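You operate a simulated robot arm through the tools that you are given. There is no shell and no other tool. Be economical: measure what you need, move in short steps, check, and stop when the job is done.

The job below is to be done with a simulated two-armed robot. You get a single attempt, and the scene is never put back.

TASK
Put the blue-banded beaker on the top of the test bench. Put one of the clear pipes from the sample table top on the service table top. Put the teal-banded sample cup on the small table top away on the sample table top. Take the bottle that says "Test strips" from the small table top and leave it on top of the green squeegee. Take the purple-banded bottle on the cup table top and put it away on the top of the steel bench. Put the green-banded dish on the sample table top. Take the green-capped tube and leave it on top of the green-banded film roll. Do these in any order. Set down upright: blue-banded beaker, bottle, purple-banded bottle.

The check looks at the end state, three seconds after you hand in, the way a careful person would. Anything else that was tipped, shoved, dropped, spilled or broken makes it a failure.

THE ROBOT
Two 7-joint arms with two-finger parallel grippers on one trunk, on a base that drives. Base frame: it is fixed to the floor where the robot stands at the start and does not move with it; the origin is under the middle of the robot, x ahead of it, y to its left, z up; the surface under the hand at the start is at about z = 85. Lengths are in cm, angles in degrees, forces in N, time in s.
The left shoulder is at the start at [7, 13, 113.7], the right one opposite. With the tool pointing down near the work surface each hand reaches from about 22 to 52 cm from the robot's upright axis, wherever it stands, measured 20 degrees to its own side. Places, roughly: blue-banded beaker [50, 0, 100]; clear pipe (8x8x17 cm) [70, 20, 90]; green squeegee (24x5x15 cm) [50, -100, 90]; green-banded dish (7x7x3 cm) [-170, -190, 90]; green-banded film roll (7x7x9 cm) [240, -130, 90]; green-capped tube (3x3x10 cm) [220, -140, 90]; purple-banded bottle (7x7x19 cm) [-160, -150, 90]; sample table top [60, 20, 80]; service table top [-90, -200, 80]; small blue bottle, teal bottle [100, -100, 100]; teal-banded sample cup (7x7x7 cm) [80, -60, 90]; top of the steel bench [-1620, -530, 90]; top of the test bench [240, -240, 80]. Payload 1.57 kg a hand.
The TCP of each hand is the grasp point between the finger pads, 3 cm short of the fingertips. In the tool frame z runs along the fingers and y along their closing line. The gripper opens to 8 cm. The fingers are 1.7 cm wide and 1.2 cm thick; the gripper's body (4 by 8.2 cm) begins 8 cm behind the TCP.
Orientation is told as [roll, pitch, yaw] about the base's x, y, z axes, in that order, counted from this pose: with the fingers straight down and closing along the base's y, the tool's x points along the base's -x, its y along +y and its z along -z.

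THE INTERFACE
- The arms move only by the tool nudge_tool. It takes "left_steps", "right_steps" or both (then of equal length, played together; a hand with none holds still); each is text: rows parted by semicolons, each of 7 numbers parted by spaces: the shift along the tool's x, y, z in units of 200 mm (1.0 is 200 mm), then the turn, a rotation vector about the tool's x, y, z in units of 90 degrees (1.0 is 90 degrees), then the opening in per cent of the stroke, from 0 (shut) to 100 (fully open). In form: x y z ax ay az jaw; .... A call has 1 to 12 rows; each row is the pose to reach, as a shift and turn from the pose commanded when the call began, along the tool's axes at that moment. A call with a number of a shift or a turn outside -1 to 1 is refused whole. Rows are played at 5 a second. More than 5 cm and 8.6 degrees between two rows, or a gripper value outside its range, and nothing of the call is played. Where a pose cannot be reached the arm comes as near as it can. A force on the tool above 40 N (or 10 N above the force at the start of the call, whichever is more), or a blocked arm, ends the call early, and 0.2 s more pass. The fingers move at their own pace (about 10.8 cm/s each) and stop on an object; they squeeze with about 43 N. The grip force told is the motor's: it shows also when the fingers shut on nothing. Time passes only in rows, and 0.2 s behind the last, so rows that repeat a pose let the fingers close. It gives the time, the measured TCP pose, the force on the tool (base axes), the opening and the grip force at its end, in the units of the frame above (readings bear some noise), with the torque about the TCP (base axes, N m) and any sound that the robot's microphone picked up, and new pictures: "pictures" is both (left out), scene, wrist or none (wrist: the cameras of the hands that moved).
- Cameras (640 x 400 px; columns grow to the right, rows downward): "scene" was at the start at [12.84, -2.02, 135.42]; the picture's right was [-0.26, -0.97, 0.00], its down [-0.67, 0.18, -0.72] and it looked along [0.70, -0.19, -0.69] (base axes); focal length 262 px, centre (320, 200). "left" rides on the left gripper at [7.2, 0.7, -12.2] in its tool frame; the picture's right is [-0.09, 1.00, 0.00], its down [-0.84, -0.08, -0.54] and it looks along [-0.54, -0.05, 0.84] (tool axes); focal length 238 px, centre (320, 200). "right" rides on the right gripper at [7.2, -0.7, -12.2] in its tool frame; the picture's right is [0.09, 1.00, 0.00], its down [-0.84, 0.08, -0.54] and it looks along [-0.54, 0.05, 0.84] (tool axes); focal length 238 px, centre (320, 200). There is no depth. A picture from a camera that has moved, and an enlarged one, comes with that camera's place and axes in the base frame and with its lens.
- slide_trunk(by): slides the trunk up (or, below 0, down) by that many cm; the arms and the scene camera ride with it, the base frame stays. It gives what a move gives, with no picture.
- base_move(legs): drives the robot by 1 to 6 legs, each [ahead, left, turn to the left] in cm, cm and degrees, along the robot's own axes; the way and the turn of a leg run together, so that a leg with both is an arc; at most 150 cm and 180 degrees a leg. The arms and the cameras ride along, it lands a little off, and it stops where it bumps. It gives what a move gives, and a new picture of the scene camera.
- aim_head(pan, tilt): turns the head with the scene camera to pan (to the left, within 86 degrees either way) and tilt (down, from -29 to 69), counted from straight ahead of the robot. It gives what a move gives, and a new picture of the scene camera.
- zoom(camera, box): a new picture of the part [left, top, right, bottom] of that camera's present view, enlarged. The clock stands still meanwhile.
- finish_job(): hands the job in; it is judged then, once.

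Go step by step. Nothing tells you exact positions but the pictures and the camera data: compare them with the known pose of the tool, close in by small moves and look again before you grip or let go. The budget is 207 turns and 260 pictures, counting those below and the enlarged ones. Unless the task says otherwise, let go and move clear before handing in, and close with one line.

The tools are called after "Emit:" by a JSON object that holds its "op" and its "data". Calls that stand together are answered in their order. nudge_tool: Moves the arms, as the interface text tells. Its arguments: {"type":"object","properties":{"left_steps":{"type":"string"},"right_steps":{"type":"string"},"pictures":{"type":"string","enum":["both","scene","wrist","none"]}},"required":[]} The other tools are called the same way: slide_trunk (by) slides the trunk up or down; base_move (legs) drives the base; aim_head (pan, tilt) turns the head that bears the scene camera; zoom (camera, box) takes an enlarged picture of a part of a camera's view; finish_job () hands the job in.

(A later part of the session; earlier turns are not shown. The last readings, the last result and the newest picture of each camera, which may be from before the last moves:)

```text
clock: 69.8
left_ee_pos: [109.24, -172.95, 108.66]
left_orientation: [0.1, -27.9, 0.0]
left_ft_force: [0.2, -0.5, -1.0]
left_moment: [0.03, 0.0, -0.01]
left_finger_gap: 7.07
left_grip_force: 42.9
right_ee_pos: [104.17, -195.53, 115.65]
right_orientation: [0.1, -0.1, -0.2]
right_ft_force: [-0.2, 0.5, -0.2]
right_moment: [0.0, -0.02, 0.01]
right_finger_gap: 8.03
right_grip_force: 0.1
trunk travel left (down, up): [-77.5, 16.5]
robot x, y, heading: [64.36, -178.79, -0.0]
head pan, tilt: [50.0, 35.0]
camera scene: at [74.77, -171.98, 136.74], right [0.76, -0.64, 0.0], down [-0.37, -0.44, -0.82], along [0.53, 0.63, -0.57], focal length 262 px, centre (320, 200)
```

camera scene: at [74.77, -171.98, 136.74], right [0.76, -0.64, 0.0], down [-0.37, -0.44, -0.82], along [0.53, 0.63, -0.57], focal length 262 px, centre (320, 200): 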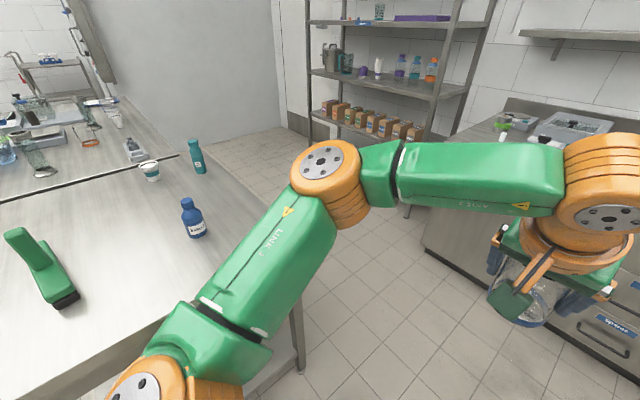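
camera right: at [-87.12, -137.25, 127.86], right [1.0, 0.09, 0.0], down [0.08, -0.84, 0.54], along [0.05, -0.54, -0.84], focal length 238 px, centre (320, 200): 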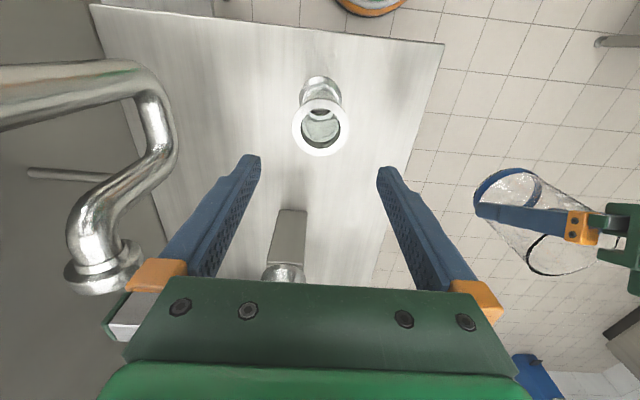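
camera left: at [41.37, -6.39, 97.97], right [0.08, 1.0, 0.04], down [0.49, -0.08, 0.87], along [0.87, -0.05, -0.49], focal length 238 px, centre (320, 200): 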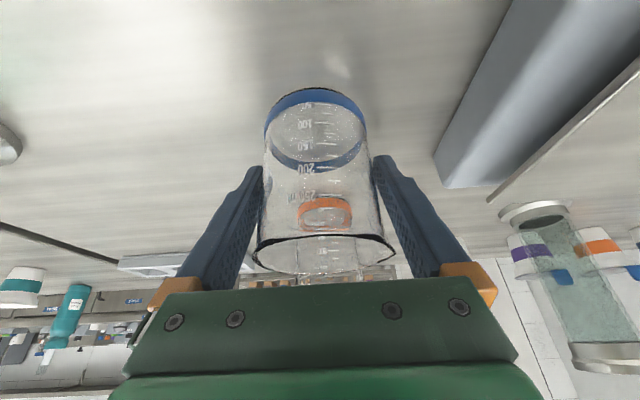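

The test bench is ahead with its front edge near x≈208, and the two bottles and squeegee on the small table are visible. I'll read the bottle labels and drive nearer to the bench.

Emit:
{"op": "zoom", "data": {"camera": "scene", "box": [0, 110, 240, 320]}}

Emit:
{"op": "base_move", "data": {"legs": [[95, -45, 0]]}}

Emit:
{"op": "aim_head", "data": {"pan": 0, "tilt": 35}}

Emit:
{"op": "aim_head", "data": {"pan": 45, "tilt": 30}}

```text
1.90 times, centred on (120, 215) of scene
camera zoom: at [74.77, -171.98, 136.74], right [0.76, -0.64, 0.0], down [-0.37, -0.44, -0.82], along [0.53, 0.63, -0.57], focal length 500 px, centre (701, 171)
```

zoom: 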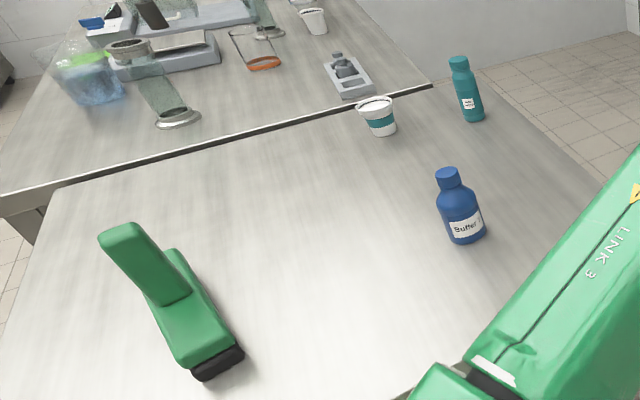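

```text
clock: 75.2
left_ee_pos: [204.89, -217.58, 108.71]
left_orientation: [-0.1, -27.9, 0.1]
left_ft_force: [0.3, -0.3, -1.7]
left_moment: [0.01, 0.0, 0.0]
left_finger_gap: 7.06
left_grip_force: 43.1
right_ee_pos: [199.9, -240.26, 115.56]
right_orientation: [0.1, 0.0, 0.0]
right_ft_force: [0.2, 1.1, 0.1]
right_moment: [0.01, 0.02, 0.02]
right_finger_gap: 8.01
right_grip_force: 0.1
trunk travel left (down, up): [-77.5, 16.5]
robot x, y, heading: [159.77, -223.61, -0.0]
head pan, tilt: [50.0, 35.0]
camera scene: at [170.36, -216.74, 136.74], right [0.77, -0.64, 0.0], down [-0.37, -0.44, -0.82], along [0.53, 0.63, -0.57], focal length 262 px, centre (320, 200)
```

scene: 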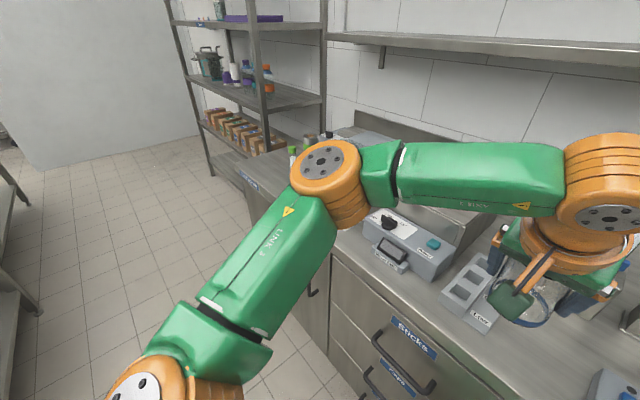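

```text
clock: 76.4
left_ee_pos: [204.89, -217.73, 108.67]
left_orientation: [-0.1, -27.9, 0.2]
left_ft_force: [-1.2, -0.2, -1.3]
left_moment: [0.0, 0.01, 0.01]
left_finger_gap: 7.08
left_grip_force: 42.5
right_ee_pos: [199.9, -240.31, 115.58]
right_orientation: [0.0, 0.0, -0.1]
right_ft_force: [-0.5, -0.1, 0.5]
right_moment: [-0.01, -0.03, -0.01]
right_finger_gap: 8.02
right_grip_force: 0.0
trunk travel left (down, up): [-77.5, 16.5]
robot x, y, heading: [159.76, -223.46, 0.4]
head pan, tilt: [0.0, 35.0]
camera scene: at [173.57, -223.5, 136.74], right [0.0, -1.0, 0.0], down [-0.57, 0.0, -0.82], along [0.82, 0.0, -0.57], focal length 262 px, centre (320, 200)
```

scene: 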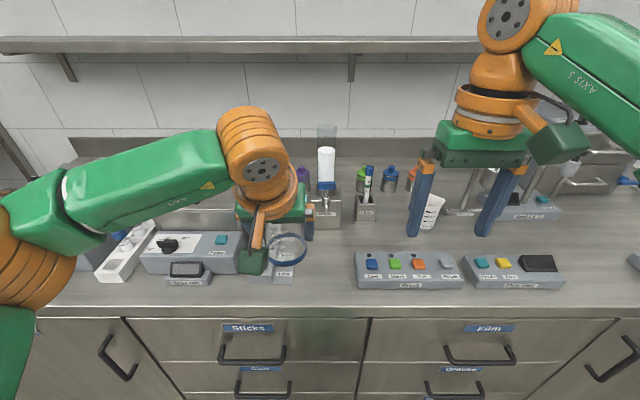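

```text
clock: 77.5
left_ee_pos: [204.93, -217.73, 108.84]
left_orientation: [0.0, -27.9, 0.2]
left_ft_force: [0.5, 0.1, -1.5]
left_moment: [0.01, -0.01, -0.01]
left_finger_gap: 7.09
left_grip_force: 43.3
right_ee_pos: [199.86, -240.42, 115.53]
right_orientation: [0.1, 0.0, 0.0]
right_ft_force: [0.5, 0.5, -0.6]
right_moment: [-0.03, -0.03, -0.02]
right_finger_gap: 8.01
right_grip_force: 0.1
trunk travel left (down, up): [-77.5, 16.5]
robot x, y, heading: [160.01, -223.54, 0.3]
head pan, tilt: [45.0, 30.0]
camera scene: at [171.17, -217.13, 137.52], right [0.71, -0.71, 0.0], down [-0.35, -0.35, -0.87], along [0.61, 0.61, -0.5], focal length 262 px, centre (320, 200)
```

scene: 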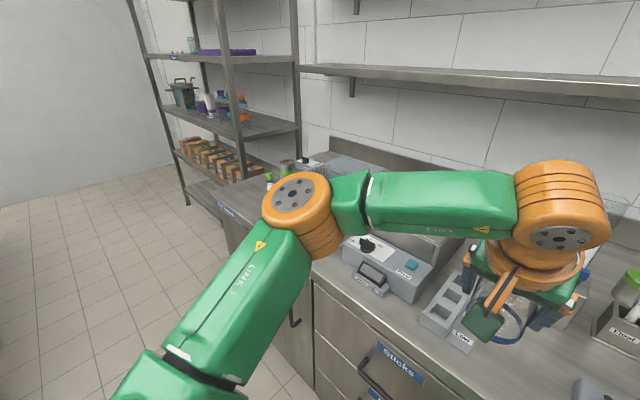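

The teal bottle is likely "Test strips" (the blue one reads "Buffer"). I'll look for open space to the right on the bench for the beaker.

Emit:
{"op": "aim_head", "data": {"pan": -30, "tilt": 38}}

Emit:
{"op": "aim_head", "data": {"pan": -5, "tilt": 55}}

```text
clock: 79.0
left_ee_pos: [204.98, -217.78, 108.66]
left_orientation: [-0.1, -27.9, 0.2]
left_ft_force: [-0.8, 0.1, -0.8]
left_moment: [-0.02, 0.01, 0.0]
left_finger_gap: 7.11
left_grip_force: 42.9
right_ee_pos: [199.84, -240.37, 115.58]
right_orientation: [0.0, 0.0, 0.0]
right_ft_force: [-0.7, 0.2, -0.4]
right_moment: [-0.01, -0.01, -0.02]
right_finger_gap: 8.01
right_grip_force: 0.0
trunk travel left (down, up): [-77.5, 16.5]
robot x, y, heading: [159.63, -223.81, 0.0]
head pan, tilt: [-30.0, 38.0]
camera scene: at [172.26, -227.82, 136.28], right [-0.5, -0.87, 0.0], down [-0.53, 0.31, -0.79], along [0.68, -0.39, -0.62], focal length 262 px, centre (320, 200)
```

scene: 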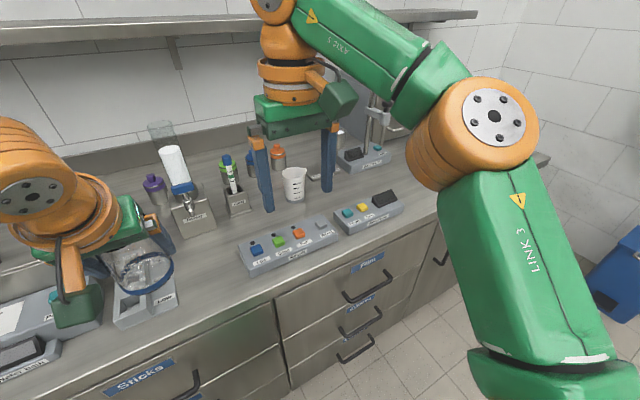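

```text
clock: 79.9
left_ee_pos: [204.97, -217.78, 108.77]
left_orientation: [0.0, -27.9, 0.2]
left_ft_force: [0.3, -0.6, -1.1]
left_moment: [-0.03, 0.06, -0.01]
left_finger_gap: 7.09
left_grip_force: 42.9
right_ee_pos: [199.82, -240.47, 115.58]
right_orientation: [0.0, 0.0, 0.0]
right_ft_force: [0.3, -0.2, 0.0]
right_moment: [0.02, -0.02, -0.02]
right_finger_gap: 8.02
right_grip_force: 0.1
trunk travel left (down, up): [-77.5, 16.5]
robot x, y, heading: [159.77, -224.24, -0.0]
head pan, tilt: [-5.0, 55.0]
camera scene: at [171.95, -224.16, 133.92], right [-0.09, -1.0, 0.0], down [-0.82, 0.07, -0.57], along [0.57, -0.05, -0.82], focal length 262 px, centre (320, 200)
```

scene: 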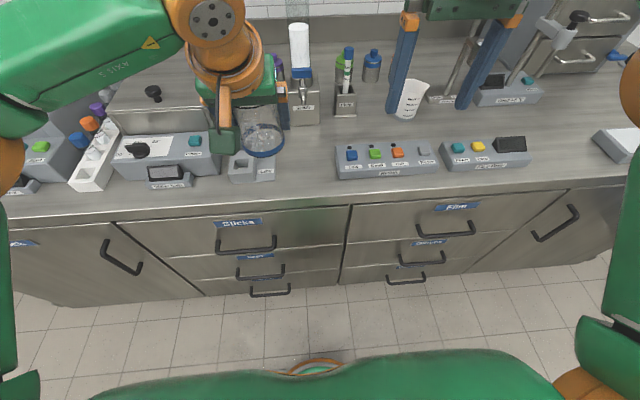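

There's a ~15 cm gap between the "Low" tray and the control panel, centred near (216,−224). I'll line up by moving the base.

Emit:
{"op": "base_move", "data": {"legs": [[11, -6.5, 0]]}}

Emit:
{"op": "nudge_tool", "data": {"left_steps": "0.01 0 0 0 0 0 0", "pictures": "wrist"}}

```text
clock: 81.2
left_ee_pos: [215.68, -224.05, 108.76]
left_orientation: [-0.1, -28.0, 0.2]
left_ft_force: [-0.4, -0.2, -1.2]
left_moment: [-0.02, 0.01, -0.01]
left_finger_gap: 7.09
left_grip_force: 43.0
right_ee_pos: [210.71, -246.64, 115.75]
right_orientation: [0.0, -0.1, 0.1]
right_ft_force: [-1.6, 0.4, 0.1]
right_moment: [-0.03, -0.01, 0.06]
right_finger_gap: 8.01
right_grip_force: 0.0
trunk travel left (down, up): [-77.5, 16.5]
robot x, y, heading: [170.71, -229.96, 0.1]
head pan, tilt: [-5.0, 55.0]
camera scene: at [182.78, -230.46, 133.94], right [-0.09, -1.0, 0.0], down [-0.82, 0.07, -0.58], along [0.57, -0.05, -0.82], focal length 262 px, centre (320, 200)
```

scene: 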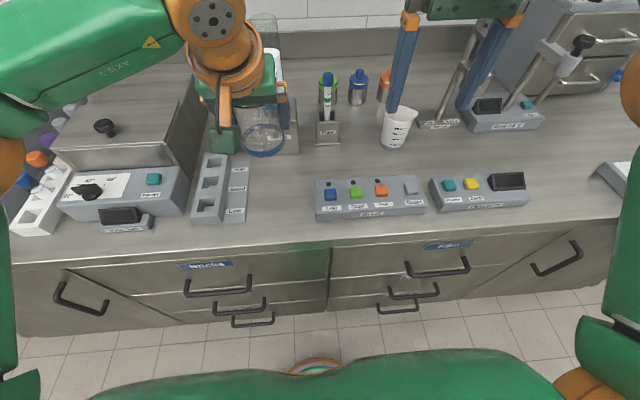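

```text
clock: 81.6
left_ee_pos: [215.71, -224.17, 108.6]
left_orientation: [-0.1, -27.9, 0.2]
left_ft_force: [0.0, -0.4, -0.3]
left_moment: [0.0, 0.02, -0.01]
left_finger_gap: 7.09
left_grip_force: 43.1
right_ee_pos: [211.01, -246.85, 115.59]
right_orientation: [0.0, 0.0, 0.0]
right_ft_force: [-0.1, -0.2, 0.0]
right_moment: [0.02, -0.01, 0.06]
right_finger_gap: 8.01
right_grip_force: 0.0
trunk travel left (down, up): [-77.5, 16.5]
robot x, y, heading: [170.87, -230.35, 0.3]
head pan, tilt: [-5.0, 55.0]
camera left: at [203.62, -223.48, 116.0], right [0.08, 1.0, 0.04], down [0.49, -0.08, 0.87], along [0.87, -0.05, -0.49], focal length 238 px, centre (320, 200)
```

left: 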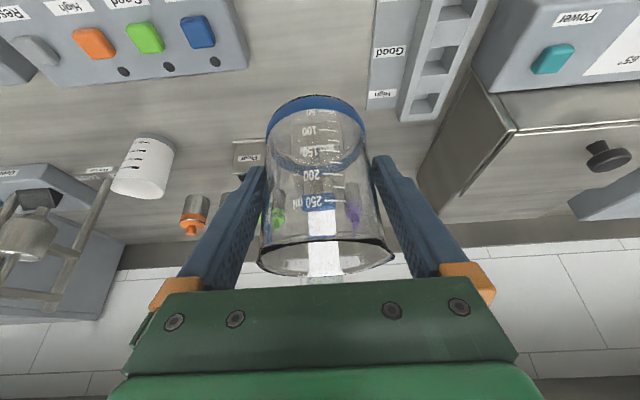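

The beaker will land in the gap. Lowering most of the way.

Emit:
{"op": "nudge_tool", "data": {"left_steps": "0.09 0 0.17 0 0 0 0; 0.18 0 0.34 0 0 0 0; 0.27 0 0.51 0 0 0 0; 0.34 0 0.64 0 0 0 0; 0.363 0 0.684 0 0 0 0; 0.363 0 0.684 0 0 0 0"}}

```text
clock: 83.0
left_ee_pos: [215.8, -224.25, 93.0]
left_orientation: [0.0, -27.9, 0.2]
left_ft_force: [-0.5, -0.5, -1.4]
left_moment: [0.0, 0.01, 0.0]
left_finger_gap: 7.04
left_grip_force: 42.9
right_ee_pos: [210.99, -246.87, 115.6]
right_orientation: [0.0, 0.0, 0.0]
right_ft_force: [0.9, 0.4, 0.0]
right_moment: [0.0, 0.0, 0.01]
right_finger_gap: 8.01
right_grip_force: 0.0
trunk travel left (down, up): [-77.5, 16.5]
robot x, y, heading: [171.19, -229.75, 0.3]
head pan, tilt: [-5.0, 55.0]
camera scene: at [183.05, -230.62, 133.92], right [-0.09, -1.0, 0.0], down [-0.82, 0.07, -0.57], along [0.57, -0.05, -0.82], focal length 262 px, centre (320, 200)
camera left: at [203.63, -223.52, 100.46], right [0.08, 1.0, 0.04], down [0.49, -0.08, 0.87], along [0.87, -0.05, -0.49], focal length 238 px, centre (320, 200)
```

scene: 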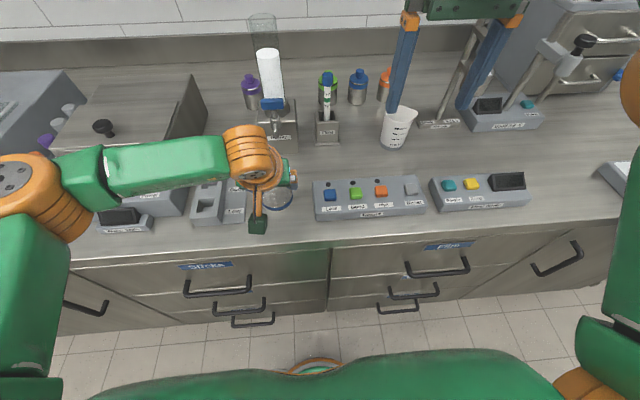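
left: 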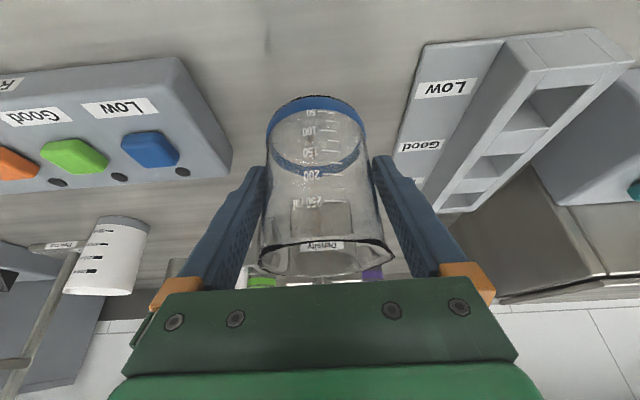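

Good clearance on both sides. Creeping down to contact.

Emit:
{"op": "nudge_tool", "data": {"left_steps": "0.012 0 0.022 0 0 0 0; 0.024 0 0.044 0 0 0 0; 0.033 0 0.062 0 0 0 0; 0.04 0 0.075 0 0 0 0; 0.045 0 0.084 0 0 0 0; 0.05 0 0.093 0 0 0 0; 0.05 0 0.093 0 0 0 0", "pictures": "none"}}

```text
clock: 84.6
left_ee_pos: [215.89, -224.18, 91.05]
left_orientation: [-0.1, -27.8, 0.2]
left_ft_force: [0.1, 0.0, -1.6]
left_moment: [-0.01, -0.03, 0.01]
left_finger_gap: 7.06
left_grip_force: 42.9
right_ee_pos: [211.13, -246.8, 115.65]
right_orientation: [0.0, -0.1, 0.0]
right_ft_force: [0.9, 0.3, -0.6]
right_moment: [0.02, -0.01, -0.02]
right_finger_gap: 7.99
right_grip_force: 0.0
trunk travel left (down, up): [-77.5, 16.5]
robot x, y, heading: [170.94, -230.05, 0.1]
head pan, tilt: [-5.0, 55.0]
```

Emit:
{"op": "nudge_tool", "data": {"left_steps": "0.005 0 0.009 0 0 0 0; 0.009 0 0.018 0 0 0 0; 0.014 0 0.027 0 0 0 0; 0.018 0 0.035 0 0 0 0; 0.023 0 0.044 0 0 0 0", "pictures": "wrist"}}

```text
clock: 85.8
left_ee_pos: [215.82, -224.25, 90.31]
left_orientation: [-0.1, -28.4, 0.3]
left_ft_force: [9.3, 1.5, 29.4]
left_moment: [0.13, -0.05, 0.07]
left_finger_gap: 7.08
left_grip_force: 43.1
right_ee_pos: [210.72, -246.9, 115.62]
right_orientation: [0.1, -0.2, -0.1]
right_ft_force: [0.1, -0.3, -0.1]
right_moment: [0.04, 0.01, -0.01]
right_finger_gap: 7.98
right_grip_force: 0.2
trunk travel left (down, up): [-77.5, 16.5]
robot x, y, heading: [170.73, -230.0, 0.0]
head pan, tilt: [-5.0, 55.0]
camera left: at [203.43, -223.59, 97.64], right [0.08, 1.0, 0.04], down [0.48, -0.07, 0.87], along [0.87, -0.05, -0.48], focal length 238 px, centre (320, 200)
```

left: 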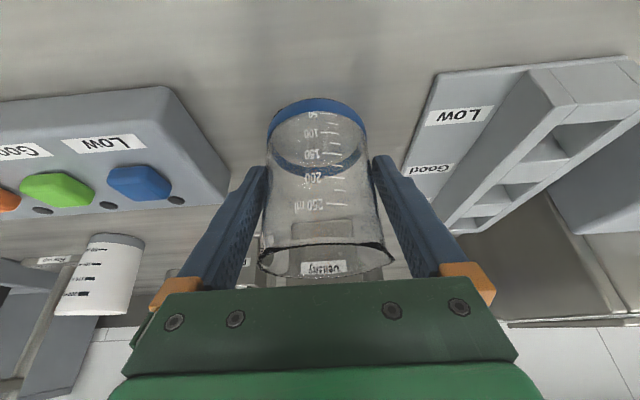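

Contact. I'll relieve, open, and withdraw along the tool axis.

Emit:
{"op": "nudge_tool", "data": {"left_steps": "-0.004 0 -0.007 0 0 0 0; -0.004 0 -0.007 0 0 0 100; -0.004 0 -0.007 0 0 0 100; -0.004 0 -0.1 0 0 0 100; -0.004 0 -0.25 0 0 0 100; -0.004 0 -0.45 0 0 0 100; -0.004 0 -0.65 0 0 0 100; -0.004 0 -0.8 0 0 0 100"}}

```text
clock: 87.6
left_ee_pos: [208.41, -224.22, 104.38]
left_orientation: [0.0, -27.9, 0.2]
left_ft_force: [-0.6, -0.3, -0.4]
left_moment: [-0.02, 0.03, 0.02]
left_finger_gap: 7.97
left_grip_force: 0.0
right_ee_pos: [210.98, -246.83, 115.57]
right_orientation: [-0.1, 0.0, 0.0]
right_ft_force: [0.4, 0.8, 0.9]
right_moment: [0.0, -0.02, -0.03]
right_finger_gap: 7.97
right_grip_force: 0.0
trunk travel left (down, up): [-77.5, 16.5]
robot x, y, heading: [171.11, -229.9, 0.2]
head pan, tilt: [-5.0, 55.0]
camera scene: at [182.97, -230.63, 133.92], right [-0.09, -1.0, 0.0], down [-0.82, 0.07, -0.57], along [0.57, -0.05, -0.82], focal length 262 px, centre (320, 200)
camera left: at [196.17, -223.5, 111.64], right [0.08, 1.0, 0.04], down [0.49, -0.08, 0.87], along [0.87, -0.05, -0.49], focal length 238 px, centre (320, 200)
```

scene: 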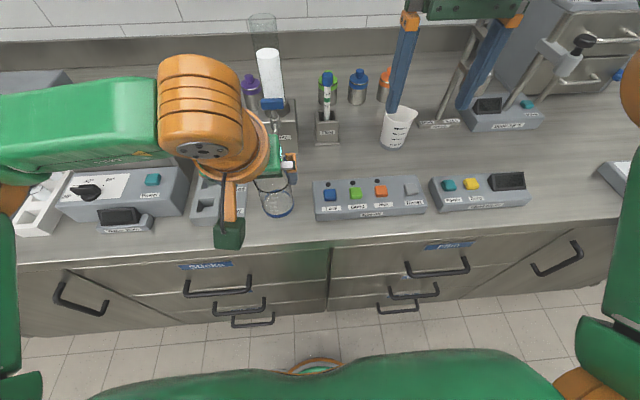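
left: 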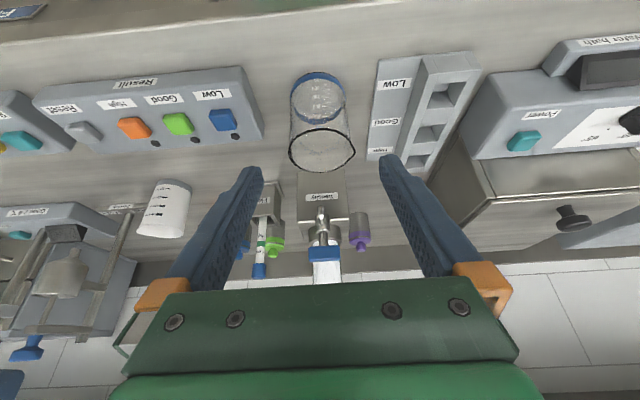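

The beaker is standing upright on the test bench. Next I'll move left along the bench to the green-capped tube and film roll.

Emit:
{"op": "base_move", "data": {"legs": [[-25, 0, 0], [0, 82, 0]]}}

Emit:
{"op": "aim_head", "data": {"pan": 0, "tilt": 42}}

```text
clock: 93.3
left_ee_pos: [183.66, -142.66, 104.21]
left_orientation: [0.0, -27.9, 0.0]
left_ft_force: [1.2, 0.4, 0.1]
left_moment: [-0.03, -0.02, -0.02]
left_finger_gap: 7.99
left_grip_force: 0.1
right_ee_pos: [186.16, -165.32, 115.51]
right_orientation: [0.0, 0.0, -0.2]
right_ft_force: [-0.2, 1.0, 0.3]
right_moment: [0.06, 0.01, 0.01]
right_finger_gap: 7.99
right_grip_force: 0.1
trunk travel left (down, up): [-77.5, 16.5]
robot x, y, heading: [146.13, -148.2, -0.2]
head pan, tilt: [-5.0, 55.0]
camera scene: at [158.22, -149.07, 133.92], right [-0.09, -1.0, 0.0], down [-0.82, 0.07, -0.57], along [0.57, -0.05, -0.82], focal length 262 px, centre (320, 200)
```

scene: 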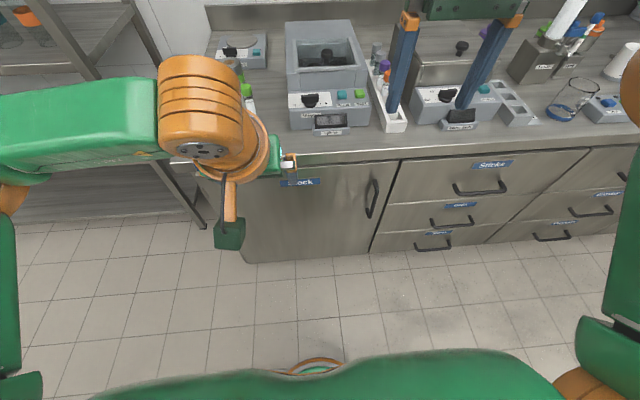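

```text
clock: 94.1
left_ee_pos: [183.69, -142.64, 104.27]
left_orientation: [-0.2, -27.9, 0.0]
left_ft_force: [-0.2, 0.3, 0.4]
left_moment: [-0.01, 0.05, -0.02]
left_finger_gap: 8.0
left_grip_force: 0.0
right_ee_pos: [186.17, -165.2, 115.64]
right_orientation: [-0.1, 0.0, -0.1]
right_ft_force: [0.1, -0.2, 0.3]
right_moment: [0.0, -0.01, -0.01]
right_finger_gap: 8.03
right_grip_force: 0.0
trunk travel left (down, up): [-77.5, 16.5]
robot x, y, heading: [146.14, -148.52, -0.0]
head pan, tilt: [0.0, 42.0]
camera scene: at [159.39, -148.34, 135.68], right [0.0, -1.0, 0.0], down [-0.67, 0.0, -0.74], along [0.74, 0.0, -0.67], focal length 262 px, centre (320, 200)
```

scene: 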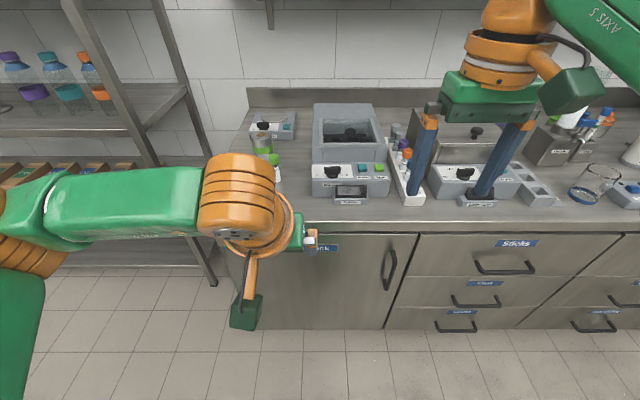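

The left arm hides the tube and roll. I'll shift the base left to see them between the hands.

Emit:
{"op": "base_move", "data": {"legs": [[0, 18, 0]]}}

Emit:
{"op": "zoom", "data": {"camera": "scene", "box": [230, 60, 430, 220]}}

```text
clock: 95.6
left_ee_pos: [183.67, -124.88, 104.14]
left_orientation: [0.1, -27.9, 0.0]
left_ft_force: [-0.1, 0.8, 0.3]
left_moment: [0.02, 0.0, 0.02]
left_finger_gap: 8.02
left_grip_force: 0.0
right_ee_pos: [186.18, -147.49, 115.56]
right_orientation: [0.2, 0.1, -0.2]
right_ft_force: [0.7, -0.5, 0.1]
right_moment: [0.01, -0.02, 0.02]
right_finger_gap: 8.01
right_grip_force: 0.1
trunk travel left (down, up): [-77.5, 16.5]
robot x, y, heading: [146.19, -130.33, 0.0]
head pan, tilt: [0.0, 42.0]
camera scene: at [159.41, -130.74, 135.69], right [0.0, -1.0, 0.0], down [-0.67, 0.0, -0.74], along [0.74, 0.0, -0.67], focal length 262 px, centre (320, 200)
```

scene: 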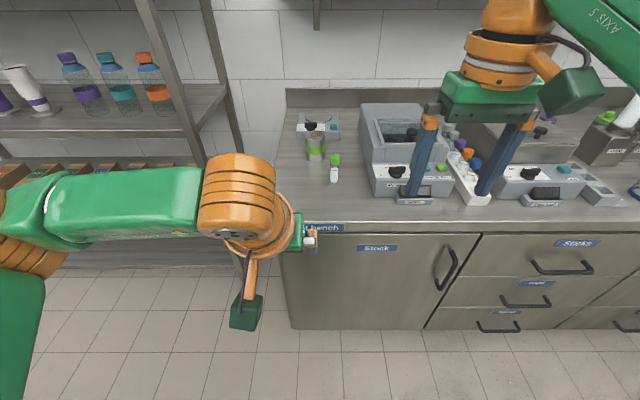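

```text
2.50 times, centred on (330, 140) of scene
camera zoom: at [159.41, -130.74, 135.69], right [0.0, -1.0, 0.0], down [-0.67, 0.0, -0.74], along [0.74, 0.0, -0.67], focal length 656 px, centre (295, 350)
```

zoom: 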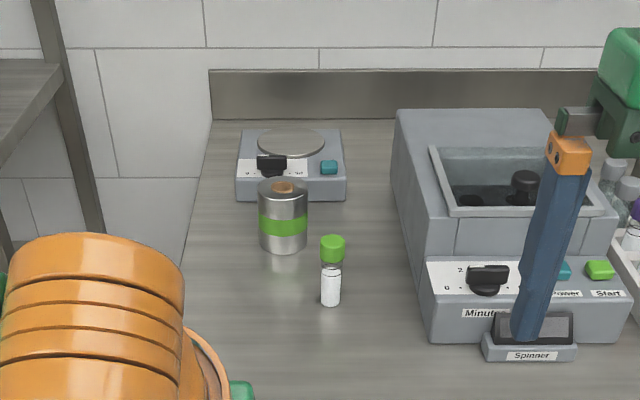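

Tube stands at about (225,−135) and the roll at (238,−129), with a spot on the roll's flat top. I'll tilt the left hand to 50°, tuck the right hand up, and move in.

Emit:
{"op": "nudge_tool", "data": {"left_steps": "0 0 0 0 -0.085 0 100; 0 0 0 0 -0.17 0 100; 0 0 0 0 -0.25 0 100; 0 0 0 0 -0.25 0 100; 0 0 0 0 -0.25 0 100; 0 0 0 0 -0.25 0 100", "right_steps": "0.1 0 -0.1 0 0 0 100; 0.2 0 -0.2 0 0 0 100; 0.3 0 -0.3 0 0 0 100; 0.4 0 -0.4 0 0 0 100; 0.5 0 -0.45 0 0 0 100; 0.5 0 -0.45 0 0 0 100", "pictures": "none"}}

Emit:
{"op": "base_move", "data": {"legs": [[28, -11, 0]]}}

Emit:
{"op": "zoom", "data": {"camera": "left", "box": [0, 0, 640, 400]}}

```text
clock: 97.0
left_ee_pos: [183.75, -124.65, 104.31]
left_orientation: [-0.1, -50.4, 0.0]
left_ft_force: [0.5, 0.8, -0.6]
left_moment: [-0.04, -0.01, -0.02]
left_finger_gap: 8.01
left_grip_force: 0.1
right_ee_pos: [175.96, -147.24, 123.77]
right_orientation: [0.1, 0.0, -0.1]
right_ft_force: [0.3, -0.2, 0.0]
right_moment: [-0.01, 0.05, 0.01]
right_finger_gap: 8.0
right_grip_force: 0.0
right hand out of reach, approached as far as the arm can: row 4, 5, 6
trunk travel left (down, up): [-77.5, 16.5]
robot x, y, heading: [146.51, -130.35, -0.2]
head pan, tilt: [0.0, 42.0]
```

```text
clock: 99.0
left_ee_pos: [211.69, -135.59, 104.3]
left_orientation: [-0.1, -50.5, 0.1]
left_ft_force: [-0.6, 0.7, -1.0]
left_moment: [0.0, -0.01, -0.05]
left_finger_gap: 8.02
left_grip_force: 0.0
right_ee_pos: [203.98, -158.22, 123.93]
right_orientation: [0.0, -0.2, -0.1]
right_ft_force: [-0.6, 0.2, 1.0]
right_moment: [0.0, 0.01, 0.01]
right_finger_gap: 8.03
right_grip_force: 0.2
trunk travel left (down, up): [-77.5, 16.5]
robot x, y, heading: [174.47, -141.11, 0.0]
head pan, tilt: [0.0, 42.0]
camera scene: at [187.4, -141.32, 135.71], right [0.0, -1.0, 0.0], down [-0.67, 0.0, -0.74], along [0.74, 0.0, -0.67], focal length 262 px, centre (320, 200)
```

scene: 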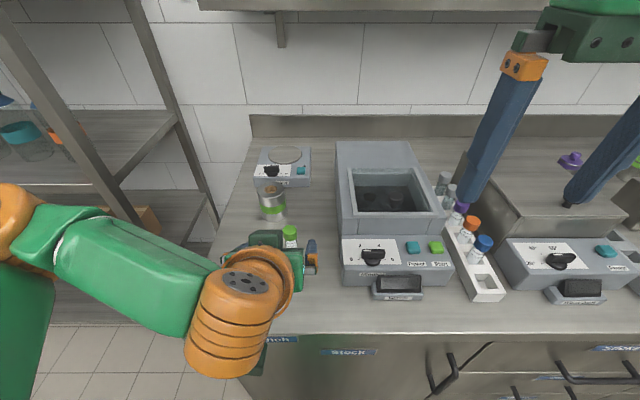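

```text
1.00 times, centred on (320, 200) of left (not enlarged: the box is as wide or as high as the picture)
camera zoom: at [197.58, -134.89, 106.47], right [0.06, 1.0, 0.07], down [0.11, -0.08, 0.99], along [0.99, -0.05, -0.12], focal length 238 px, centre (320, 200)
```

zoom: 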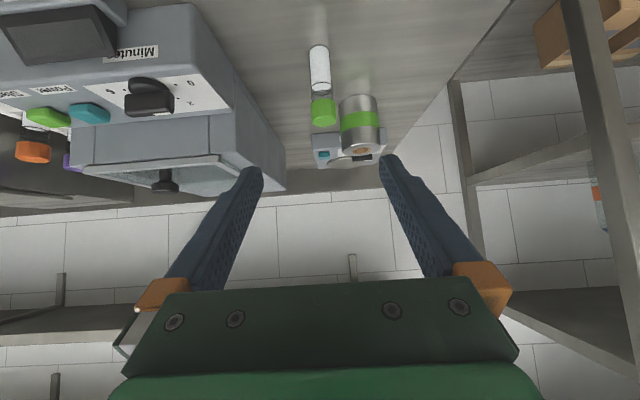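

Tube is at (224.5,−135.1), top ≈94; roll centre about (239,−129), top ≈93.5. I'll inspect the roll's top.

Emit:
{"op": "zoom", "data": {"camera": "scene", "box": [235, 130, 335, 260]}}

Emit:
{"op": "zoom", "data": {"camera": "left", "box": [280, 30, 420, 180]}}

```text
3.08 times, centred on (285, 195) of scene
camera zoom: at [187.4, -141.32, 135.71], right [0.0, -1.0, 0.0], down [-0.67, 0.0, -0.74], along [0.74, 0.0, -0.67], focal length 807 px, centre (428, 215)
```

zoom: 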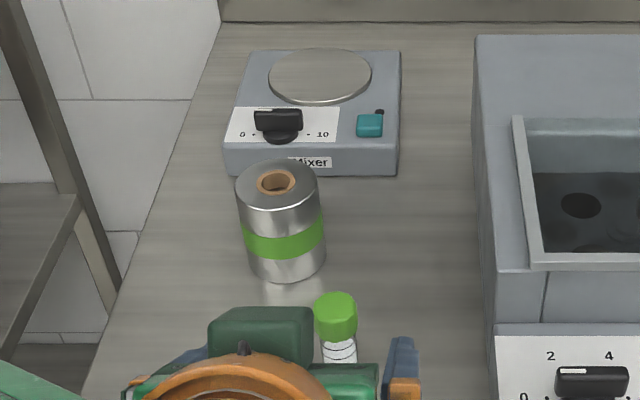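

```text
2.67 times, centred on (350, 105) of left
camera zoom: at [197.58, -134.89, 106.47], right [0.06, 1.0, 0.07], down [0.11, -0.08, 0.99], along [0.99, -0.05, -0.12], focal length 636 px, centre (240, 453)
```

zoom: 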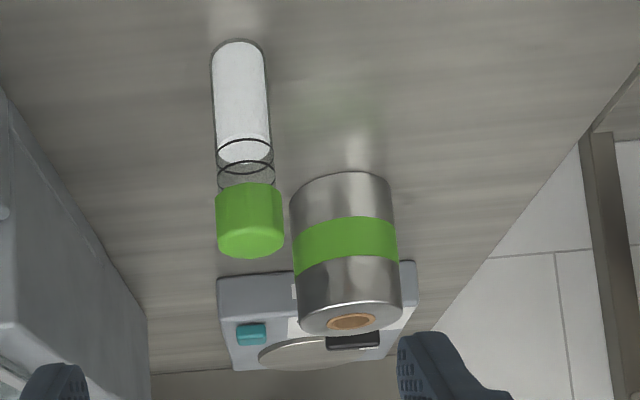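

The core is flush and its hole is narrower than the tube, so it can stand centred. I'll approach the tube's cap along the tool axis.

Emit:
{"op": "nudge_tool", "data": {"left_steps": "0.012 0.007 0.218 0 0 0 70; 0.025 0.014 0.436 0 0 0 70; 0.035 0.02 0.6 0 0 0 70; 0.04 0.025 0.7 0 0 0 70; 0.04 0.025 0.7 0 0 0 70", "pictures": "wrist"}}

```text
clock: 100.2
left_ee_pos: [222.13, -135.18, 94.55]
left_orientation: [-0.1, -50.4, 0.0]
left_ft_force: [-0.2, -0.8, 0.3]
left_moment: [0.0, 0.03, 0.01]
left_finger_gap: 5.57
left_grip_force: 0.0
right_ee_pos: [204.15, -158.29, 123.77]
right_orientation: [0.0, 0.0, -0.2]
right_ft_force: [0.7, -0.1, 0.8]
right_moment: [0.01, 0.04, -0.01]
right_finger_gap: 8.01
right_grip_force: 0.0
trunk travel left (down, up): [-77.5, 16.5]
robot x, y, heading: [174.45, -141.73, -0.0]
head pan, tilt: [0.0, 42.0]
camera left: at [208.09, -134.37, 96.81], right [0.06, 1.0, 0.07], down [0.12, -0.08, 0.99], along [0.99, -0.05, -0.12], focal length 238 px, centre (320, 200)
```

left: 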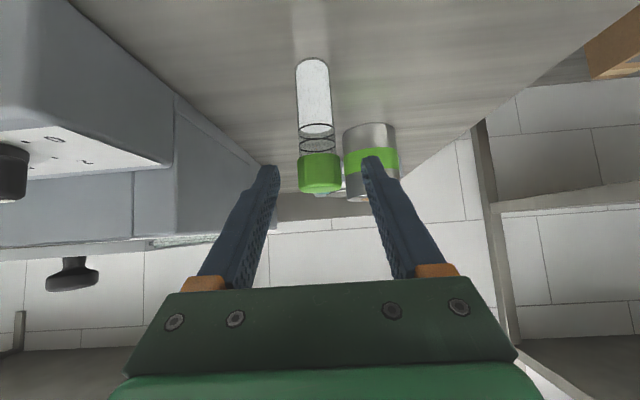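

Cap is centred between the fingers. Final 3 cm and grip, then lift.

Emit:
{"op": "nudge_tool", "data": {"left_steps": "0.003 0.004 0.08 0 0 0 70; 0.006 0.004 0.16 0 0 0 70; 0.006 0.004 0.16 0 0 0 0; 0.006 0.004 0.16 0 0 0 0; 0.006 0.004 0.16 0 0 0 0", "pictures": "wrist"}}

```text
clock: 101.5
left_ee_pos: [224.5, -135.02, 92.51]
left_orientation: [-0.1, -50.4, 0.0]
left_ft_force: [-0.6, 0.3, 0.1]
left_moment: [-0.01, -0.03, -0.02]
left_finger_gap: 2.85
left_grip_force: 38.6
right_ee_pos: [204.21, -158.2, 123.88]
right_orientation: [-0.1, -0.1, -0.1]
right_ft_force: [-0.1, 0.0, 0.2]
right_moment: [0.0, -0.01, 0.04]
right_finger_gap: 8.01
right_grip_force: 0.0
trunk travel left (down, up): [-77.5, 16.5]
robot x, y, heading: [174.51, -141.47, 0.2]
head pan, tilt: [0.0, 42.0]
camera left: at [210.42, -134.32, 94.73], right [0.06, 1.0, 0.07], down [0.12, -0.08, 0.99], along [0.99, -0.05, -0.12], focal length 238 px, centre (320, 200)
```

left: 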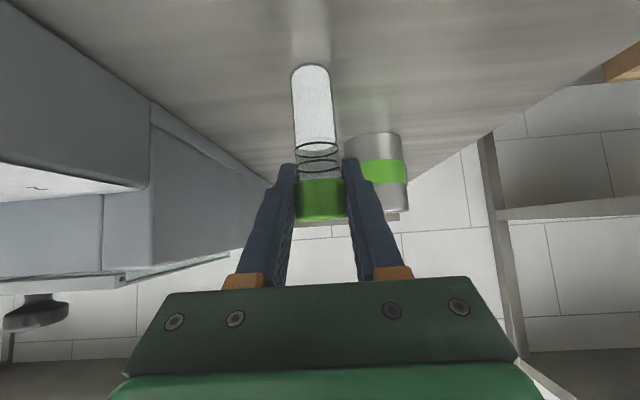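

The tube is gripped. I'll lift it and carry it over the roll.

Emit:
{"op": "nudge_tool", "data": {"left_steps": "-0.154 0 -0.127 0 0 0 0; -0.308 0 -0.254 0 0 0 0; -0.462 0 -0.382 0 0 0 0; -0.6 0.1 -0.214 0 0 0 0; -0.74 0.2 -0.046 0 0 0 0; -0.879 0.3 0.122 0 0 0 0; -0.879 0.3 0.122 0 0 0 0; -0.879 0.3 0.122 0 0 0 0", "pictures": "both"}}

Emit:
{"op": "zoom", "data": {"camera": "scene", "box": [235, 130, 335, 260]}}

```text
clock: 103.2
left_ee_pos: [237.55, -128.98, 104.58]
left_orientation: [-0.1, -50.4, 0.0]
left_ft_force: [0.2, -1.2, -0.2]
left_moment: [-0.02, 0.02, -0.02]
left_finger_gap: 2.85
left_grip_force: 38.4
right_ee_pos: [204.11, -158.27, 123.84]
right_orientation: [0.0, -0.1, -0.2]
right_ft_force: [0.5, 0.3, -0.6]
right_moment: [0.02, 0.01, 0.0]
right_finger_gap: 7.98
right_grip_force: 0.0
trunk travel left (down, up): [-77.5, 16.5]
robot x, y, heading: [174.36, -141.39, -0.0]
head pan, tilt: [0.0, 42.0]
camera scene: at [187.61, -141.36, 135.69], right [0.0, -1.0, 0.0], down [-0.67, 0.0, -0.74], along [0.74, 0.0, -0.67], focal length 262 px, centre (320, 200)
camera left: at [223.42, -128.33, 106.78], right [0.06, 1.0, 0.07], down [0.12, -0.08, 0.99], along [0.99, -0.05, -0.12], focal length 238 px, centre (320, 200)
```

scene: 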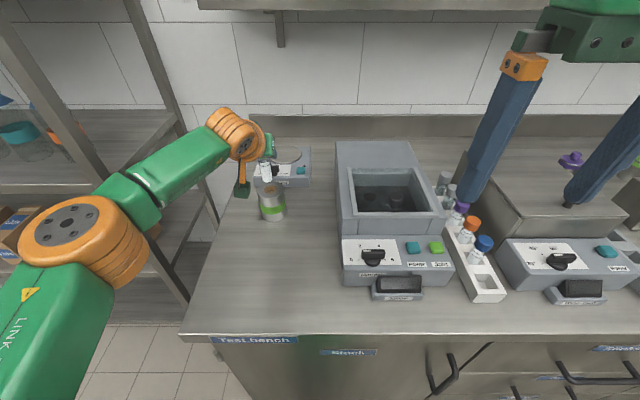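
left: 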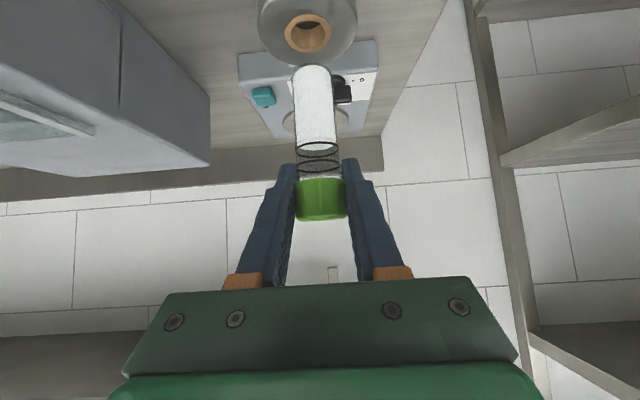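

```text
3.08 times, centred on (285, 195) of scene
camera zoom: at [187.61, -141.36, 135.69], right [0.0, -1.0, 0.0], down [-0.67, 0.0, -0.74], along [0.74, 0.0, -0.67], focal length 807 px, centre (428, 215)
```

zoom: 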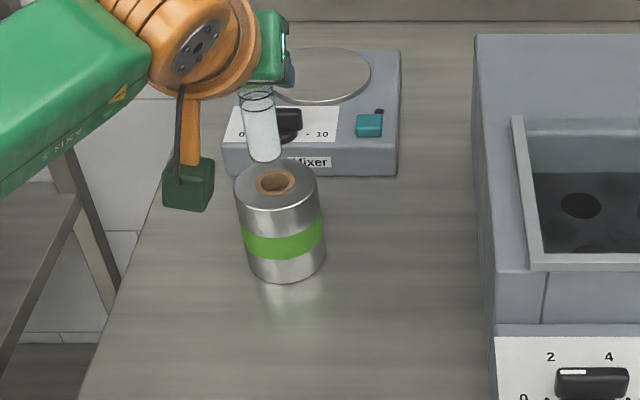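

The tube is centred above the core. Lowering gently until it touches.

Emit:
{"op": "nudge_tool", "data": {"left_steps": "0.048 -0.005 0.059 0 0 0 0; 0.087 -0.01 0.091 0 0 0 0; 0.098 -0.01 0.1 0 0 0 0; 0.106 -0.01 0.107 0 0 0 0; 0.114 -0.01 0.113 0 0 0 0; 0.12 -0.01 0.119 0 0 0 0; 0.12 -0.01 0.119 0 0 0 0", "pictures": "wrist"}}

```text
clock: 104.8
left_ee_pos: [237.99, -129.29, 101.15]
left_orientation: [0.1, -50.4, 0.0]
left_ft_force: [0.0, -0.1, -0.1]
left_moment: [0.03, 0.03, 0.0]
left_finger_gap: 2.84
left_grip_force: 38.6
right_ee_pos: [204.18, -158.28, 123.85]
right_orientation: [0.0, -0.1, -0.2]
right_ft_force: [0.0, -0.3, -0.7]
right_moment: [0.0, 0.01, 0.03]
right_finger_gap: 8.02
right_grip_force: 0.1
trunk travel left (down, up): [-77.5, 16.5]
robot x, y, heading: [174.33, -141.32, -0.1]
head pan, tilt: [0.0, 42.0]
camera left: at [223.83, -128.59, 103.36], right [0.06, 1.0, 0.07], down [0.12, -0.08, 0.99], along [0.99, -0.05, -0.12], focal length 238 px, centre (320, 200)
```

left: 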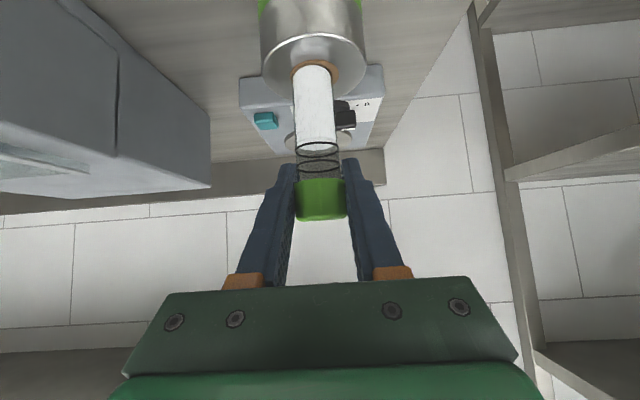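

Emit:
{"op": "nudge_tool", "data": {"left_steps": "0.006 0 0.005 0 0 0 0; 0.012 0 0.01 0 0 0 0; 0.018 0 0.015 0 0 0 0; 0.024 0 0.02 0 0 0 0", "pictures": "wrist"}}

Emit:
{"op": "zoom", "data": {"camera": "left", "box": [240, 0, 400, 120]}}

```text
clock: 105.8
left_ee_pos: [237.69, -129.37, 100.94]
left_orientation: [0.1, -50.9, 0.0]
left_ft_force: [6.8, -0.2, 18.1]
left_moment: [-0.19, -0.32, -0.03]
left_finger_gap: 2.85
left_grip_force: 38.1
right_ee_pos: [203.81, -158.35, 124.01]
right_orientation: [0.1, -0.2, -0.2]
right_ft_force: [0.3, -0.1, 0.9]
right_moment: [0.0, 0.01, 0.01]
right_finger_gap: 8.0
right_grip_force: 0.0
trunk travel left (down, up): [-77.5, 16.5]
robot x, y, heading: [174.41, -141.49, -0.1]
head pan, tilt: [0.0, 42.0]
camera left: at [223.54, -128.66, 103.05], right [0.06, 1.0, 0.07], down [0.11, -0.08, 0.99], along [0.99, -0.05, -0.11], focal length 238 px, centre (320, 200)
```

left: 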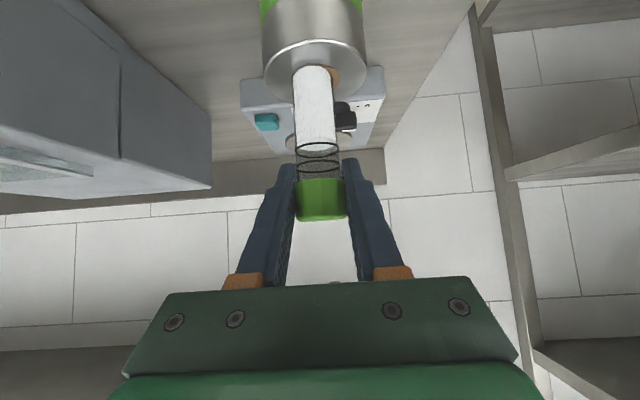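

```text
3.33 times, centred on (320, 60) of left
camera zoom: at [223.54, -128.66, 103.05], right [0.06, 1.0, 0.07], down [0.11, -0.08, 0.99], along [0.99, -0.05, -0.11], focal length 794 px, centre (320, 667)
```

zoom: 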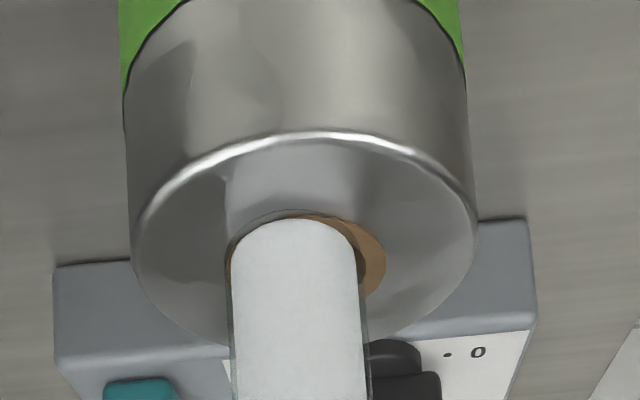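

Touching, stable over the flat top. Relieve the pressure, open, and back away along the tool axis.

Emit:
{"op": "nudge_tool", "data": {"left_steps": "-0.007 0 -0.006 0 0 0 0; -0.014 0 -0.011 0 0 0 0; -0.014 0 -0.011 0 0 0 60; -0.014 0 -0.011 0 0 0 60; -0.014 0 -0.1 0 0 0 60; -0.014 0 -0.25 0 0 0 60; -0.014 0 -0.45 0 0 0 60; -0.014 0 -0.65 0 0 0 60", "pictures": "wrist"}}

Emit:
{"op": "zoom", "data": {"camera": "scene", "box": [235, 110, 355, 260]}}

```text
clock: 107.7
left_ee_pos: [228.09, -129.15, 109.15]
left_orientation: [-0.1, -50.6, 0.1]
left_ft_force: [0.6, 0.9, -0.3]
left_moment: [0.01, -0.02, 0.01]
left_finger_gap: 4.81
left_grip_force: 0.0
right_ee_pos: [204.04, -158.27, 123.88]
right_orientation: [-0.1, -0.3, -0.2]
right_ft_force: [0.7, -0.3, 0.2]
right_moment: [0.0, -0.02, 0.0]
right_finger_gap: 7.98
right_grip_force: 0.0
trunk travel left (down, up): [-77.5, 16.5]
robot x, y, heading: [174.15, -141.76, -0.3]
head pan, tilt: [0.0, 42.0]
camera left: at [213.97, -128.54, 111.31], right [0.06, 1.0, 0.07], down [0.11, -0.08, 0.99], along [0.99, -0.05, -0.12], focal length 238 px, centre (320, 200)
```

left: 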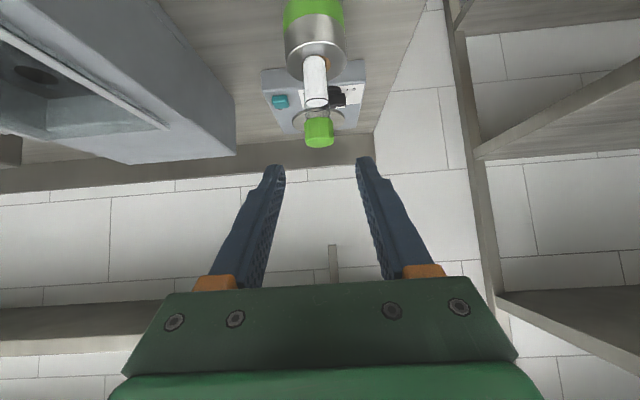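

```text
2.67 times, centred on (295, 185) of scene
camera zoom: at [187.46, -141.38, 135.7], right [0.0, -1.0, 0.0], down [-0.67, 0.0, -0.74], along [0.74, 0.0, -0.67], focal length 700 px, centre (387, 240)
```

zoom: 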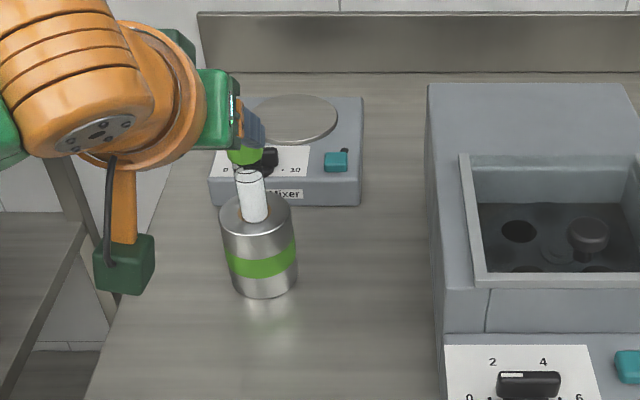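

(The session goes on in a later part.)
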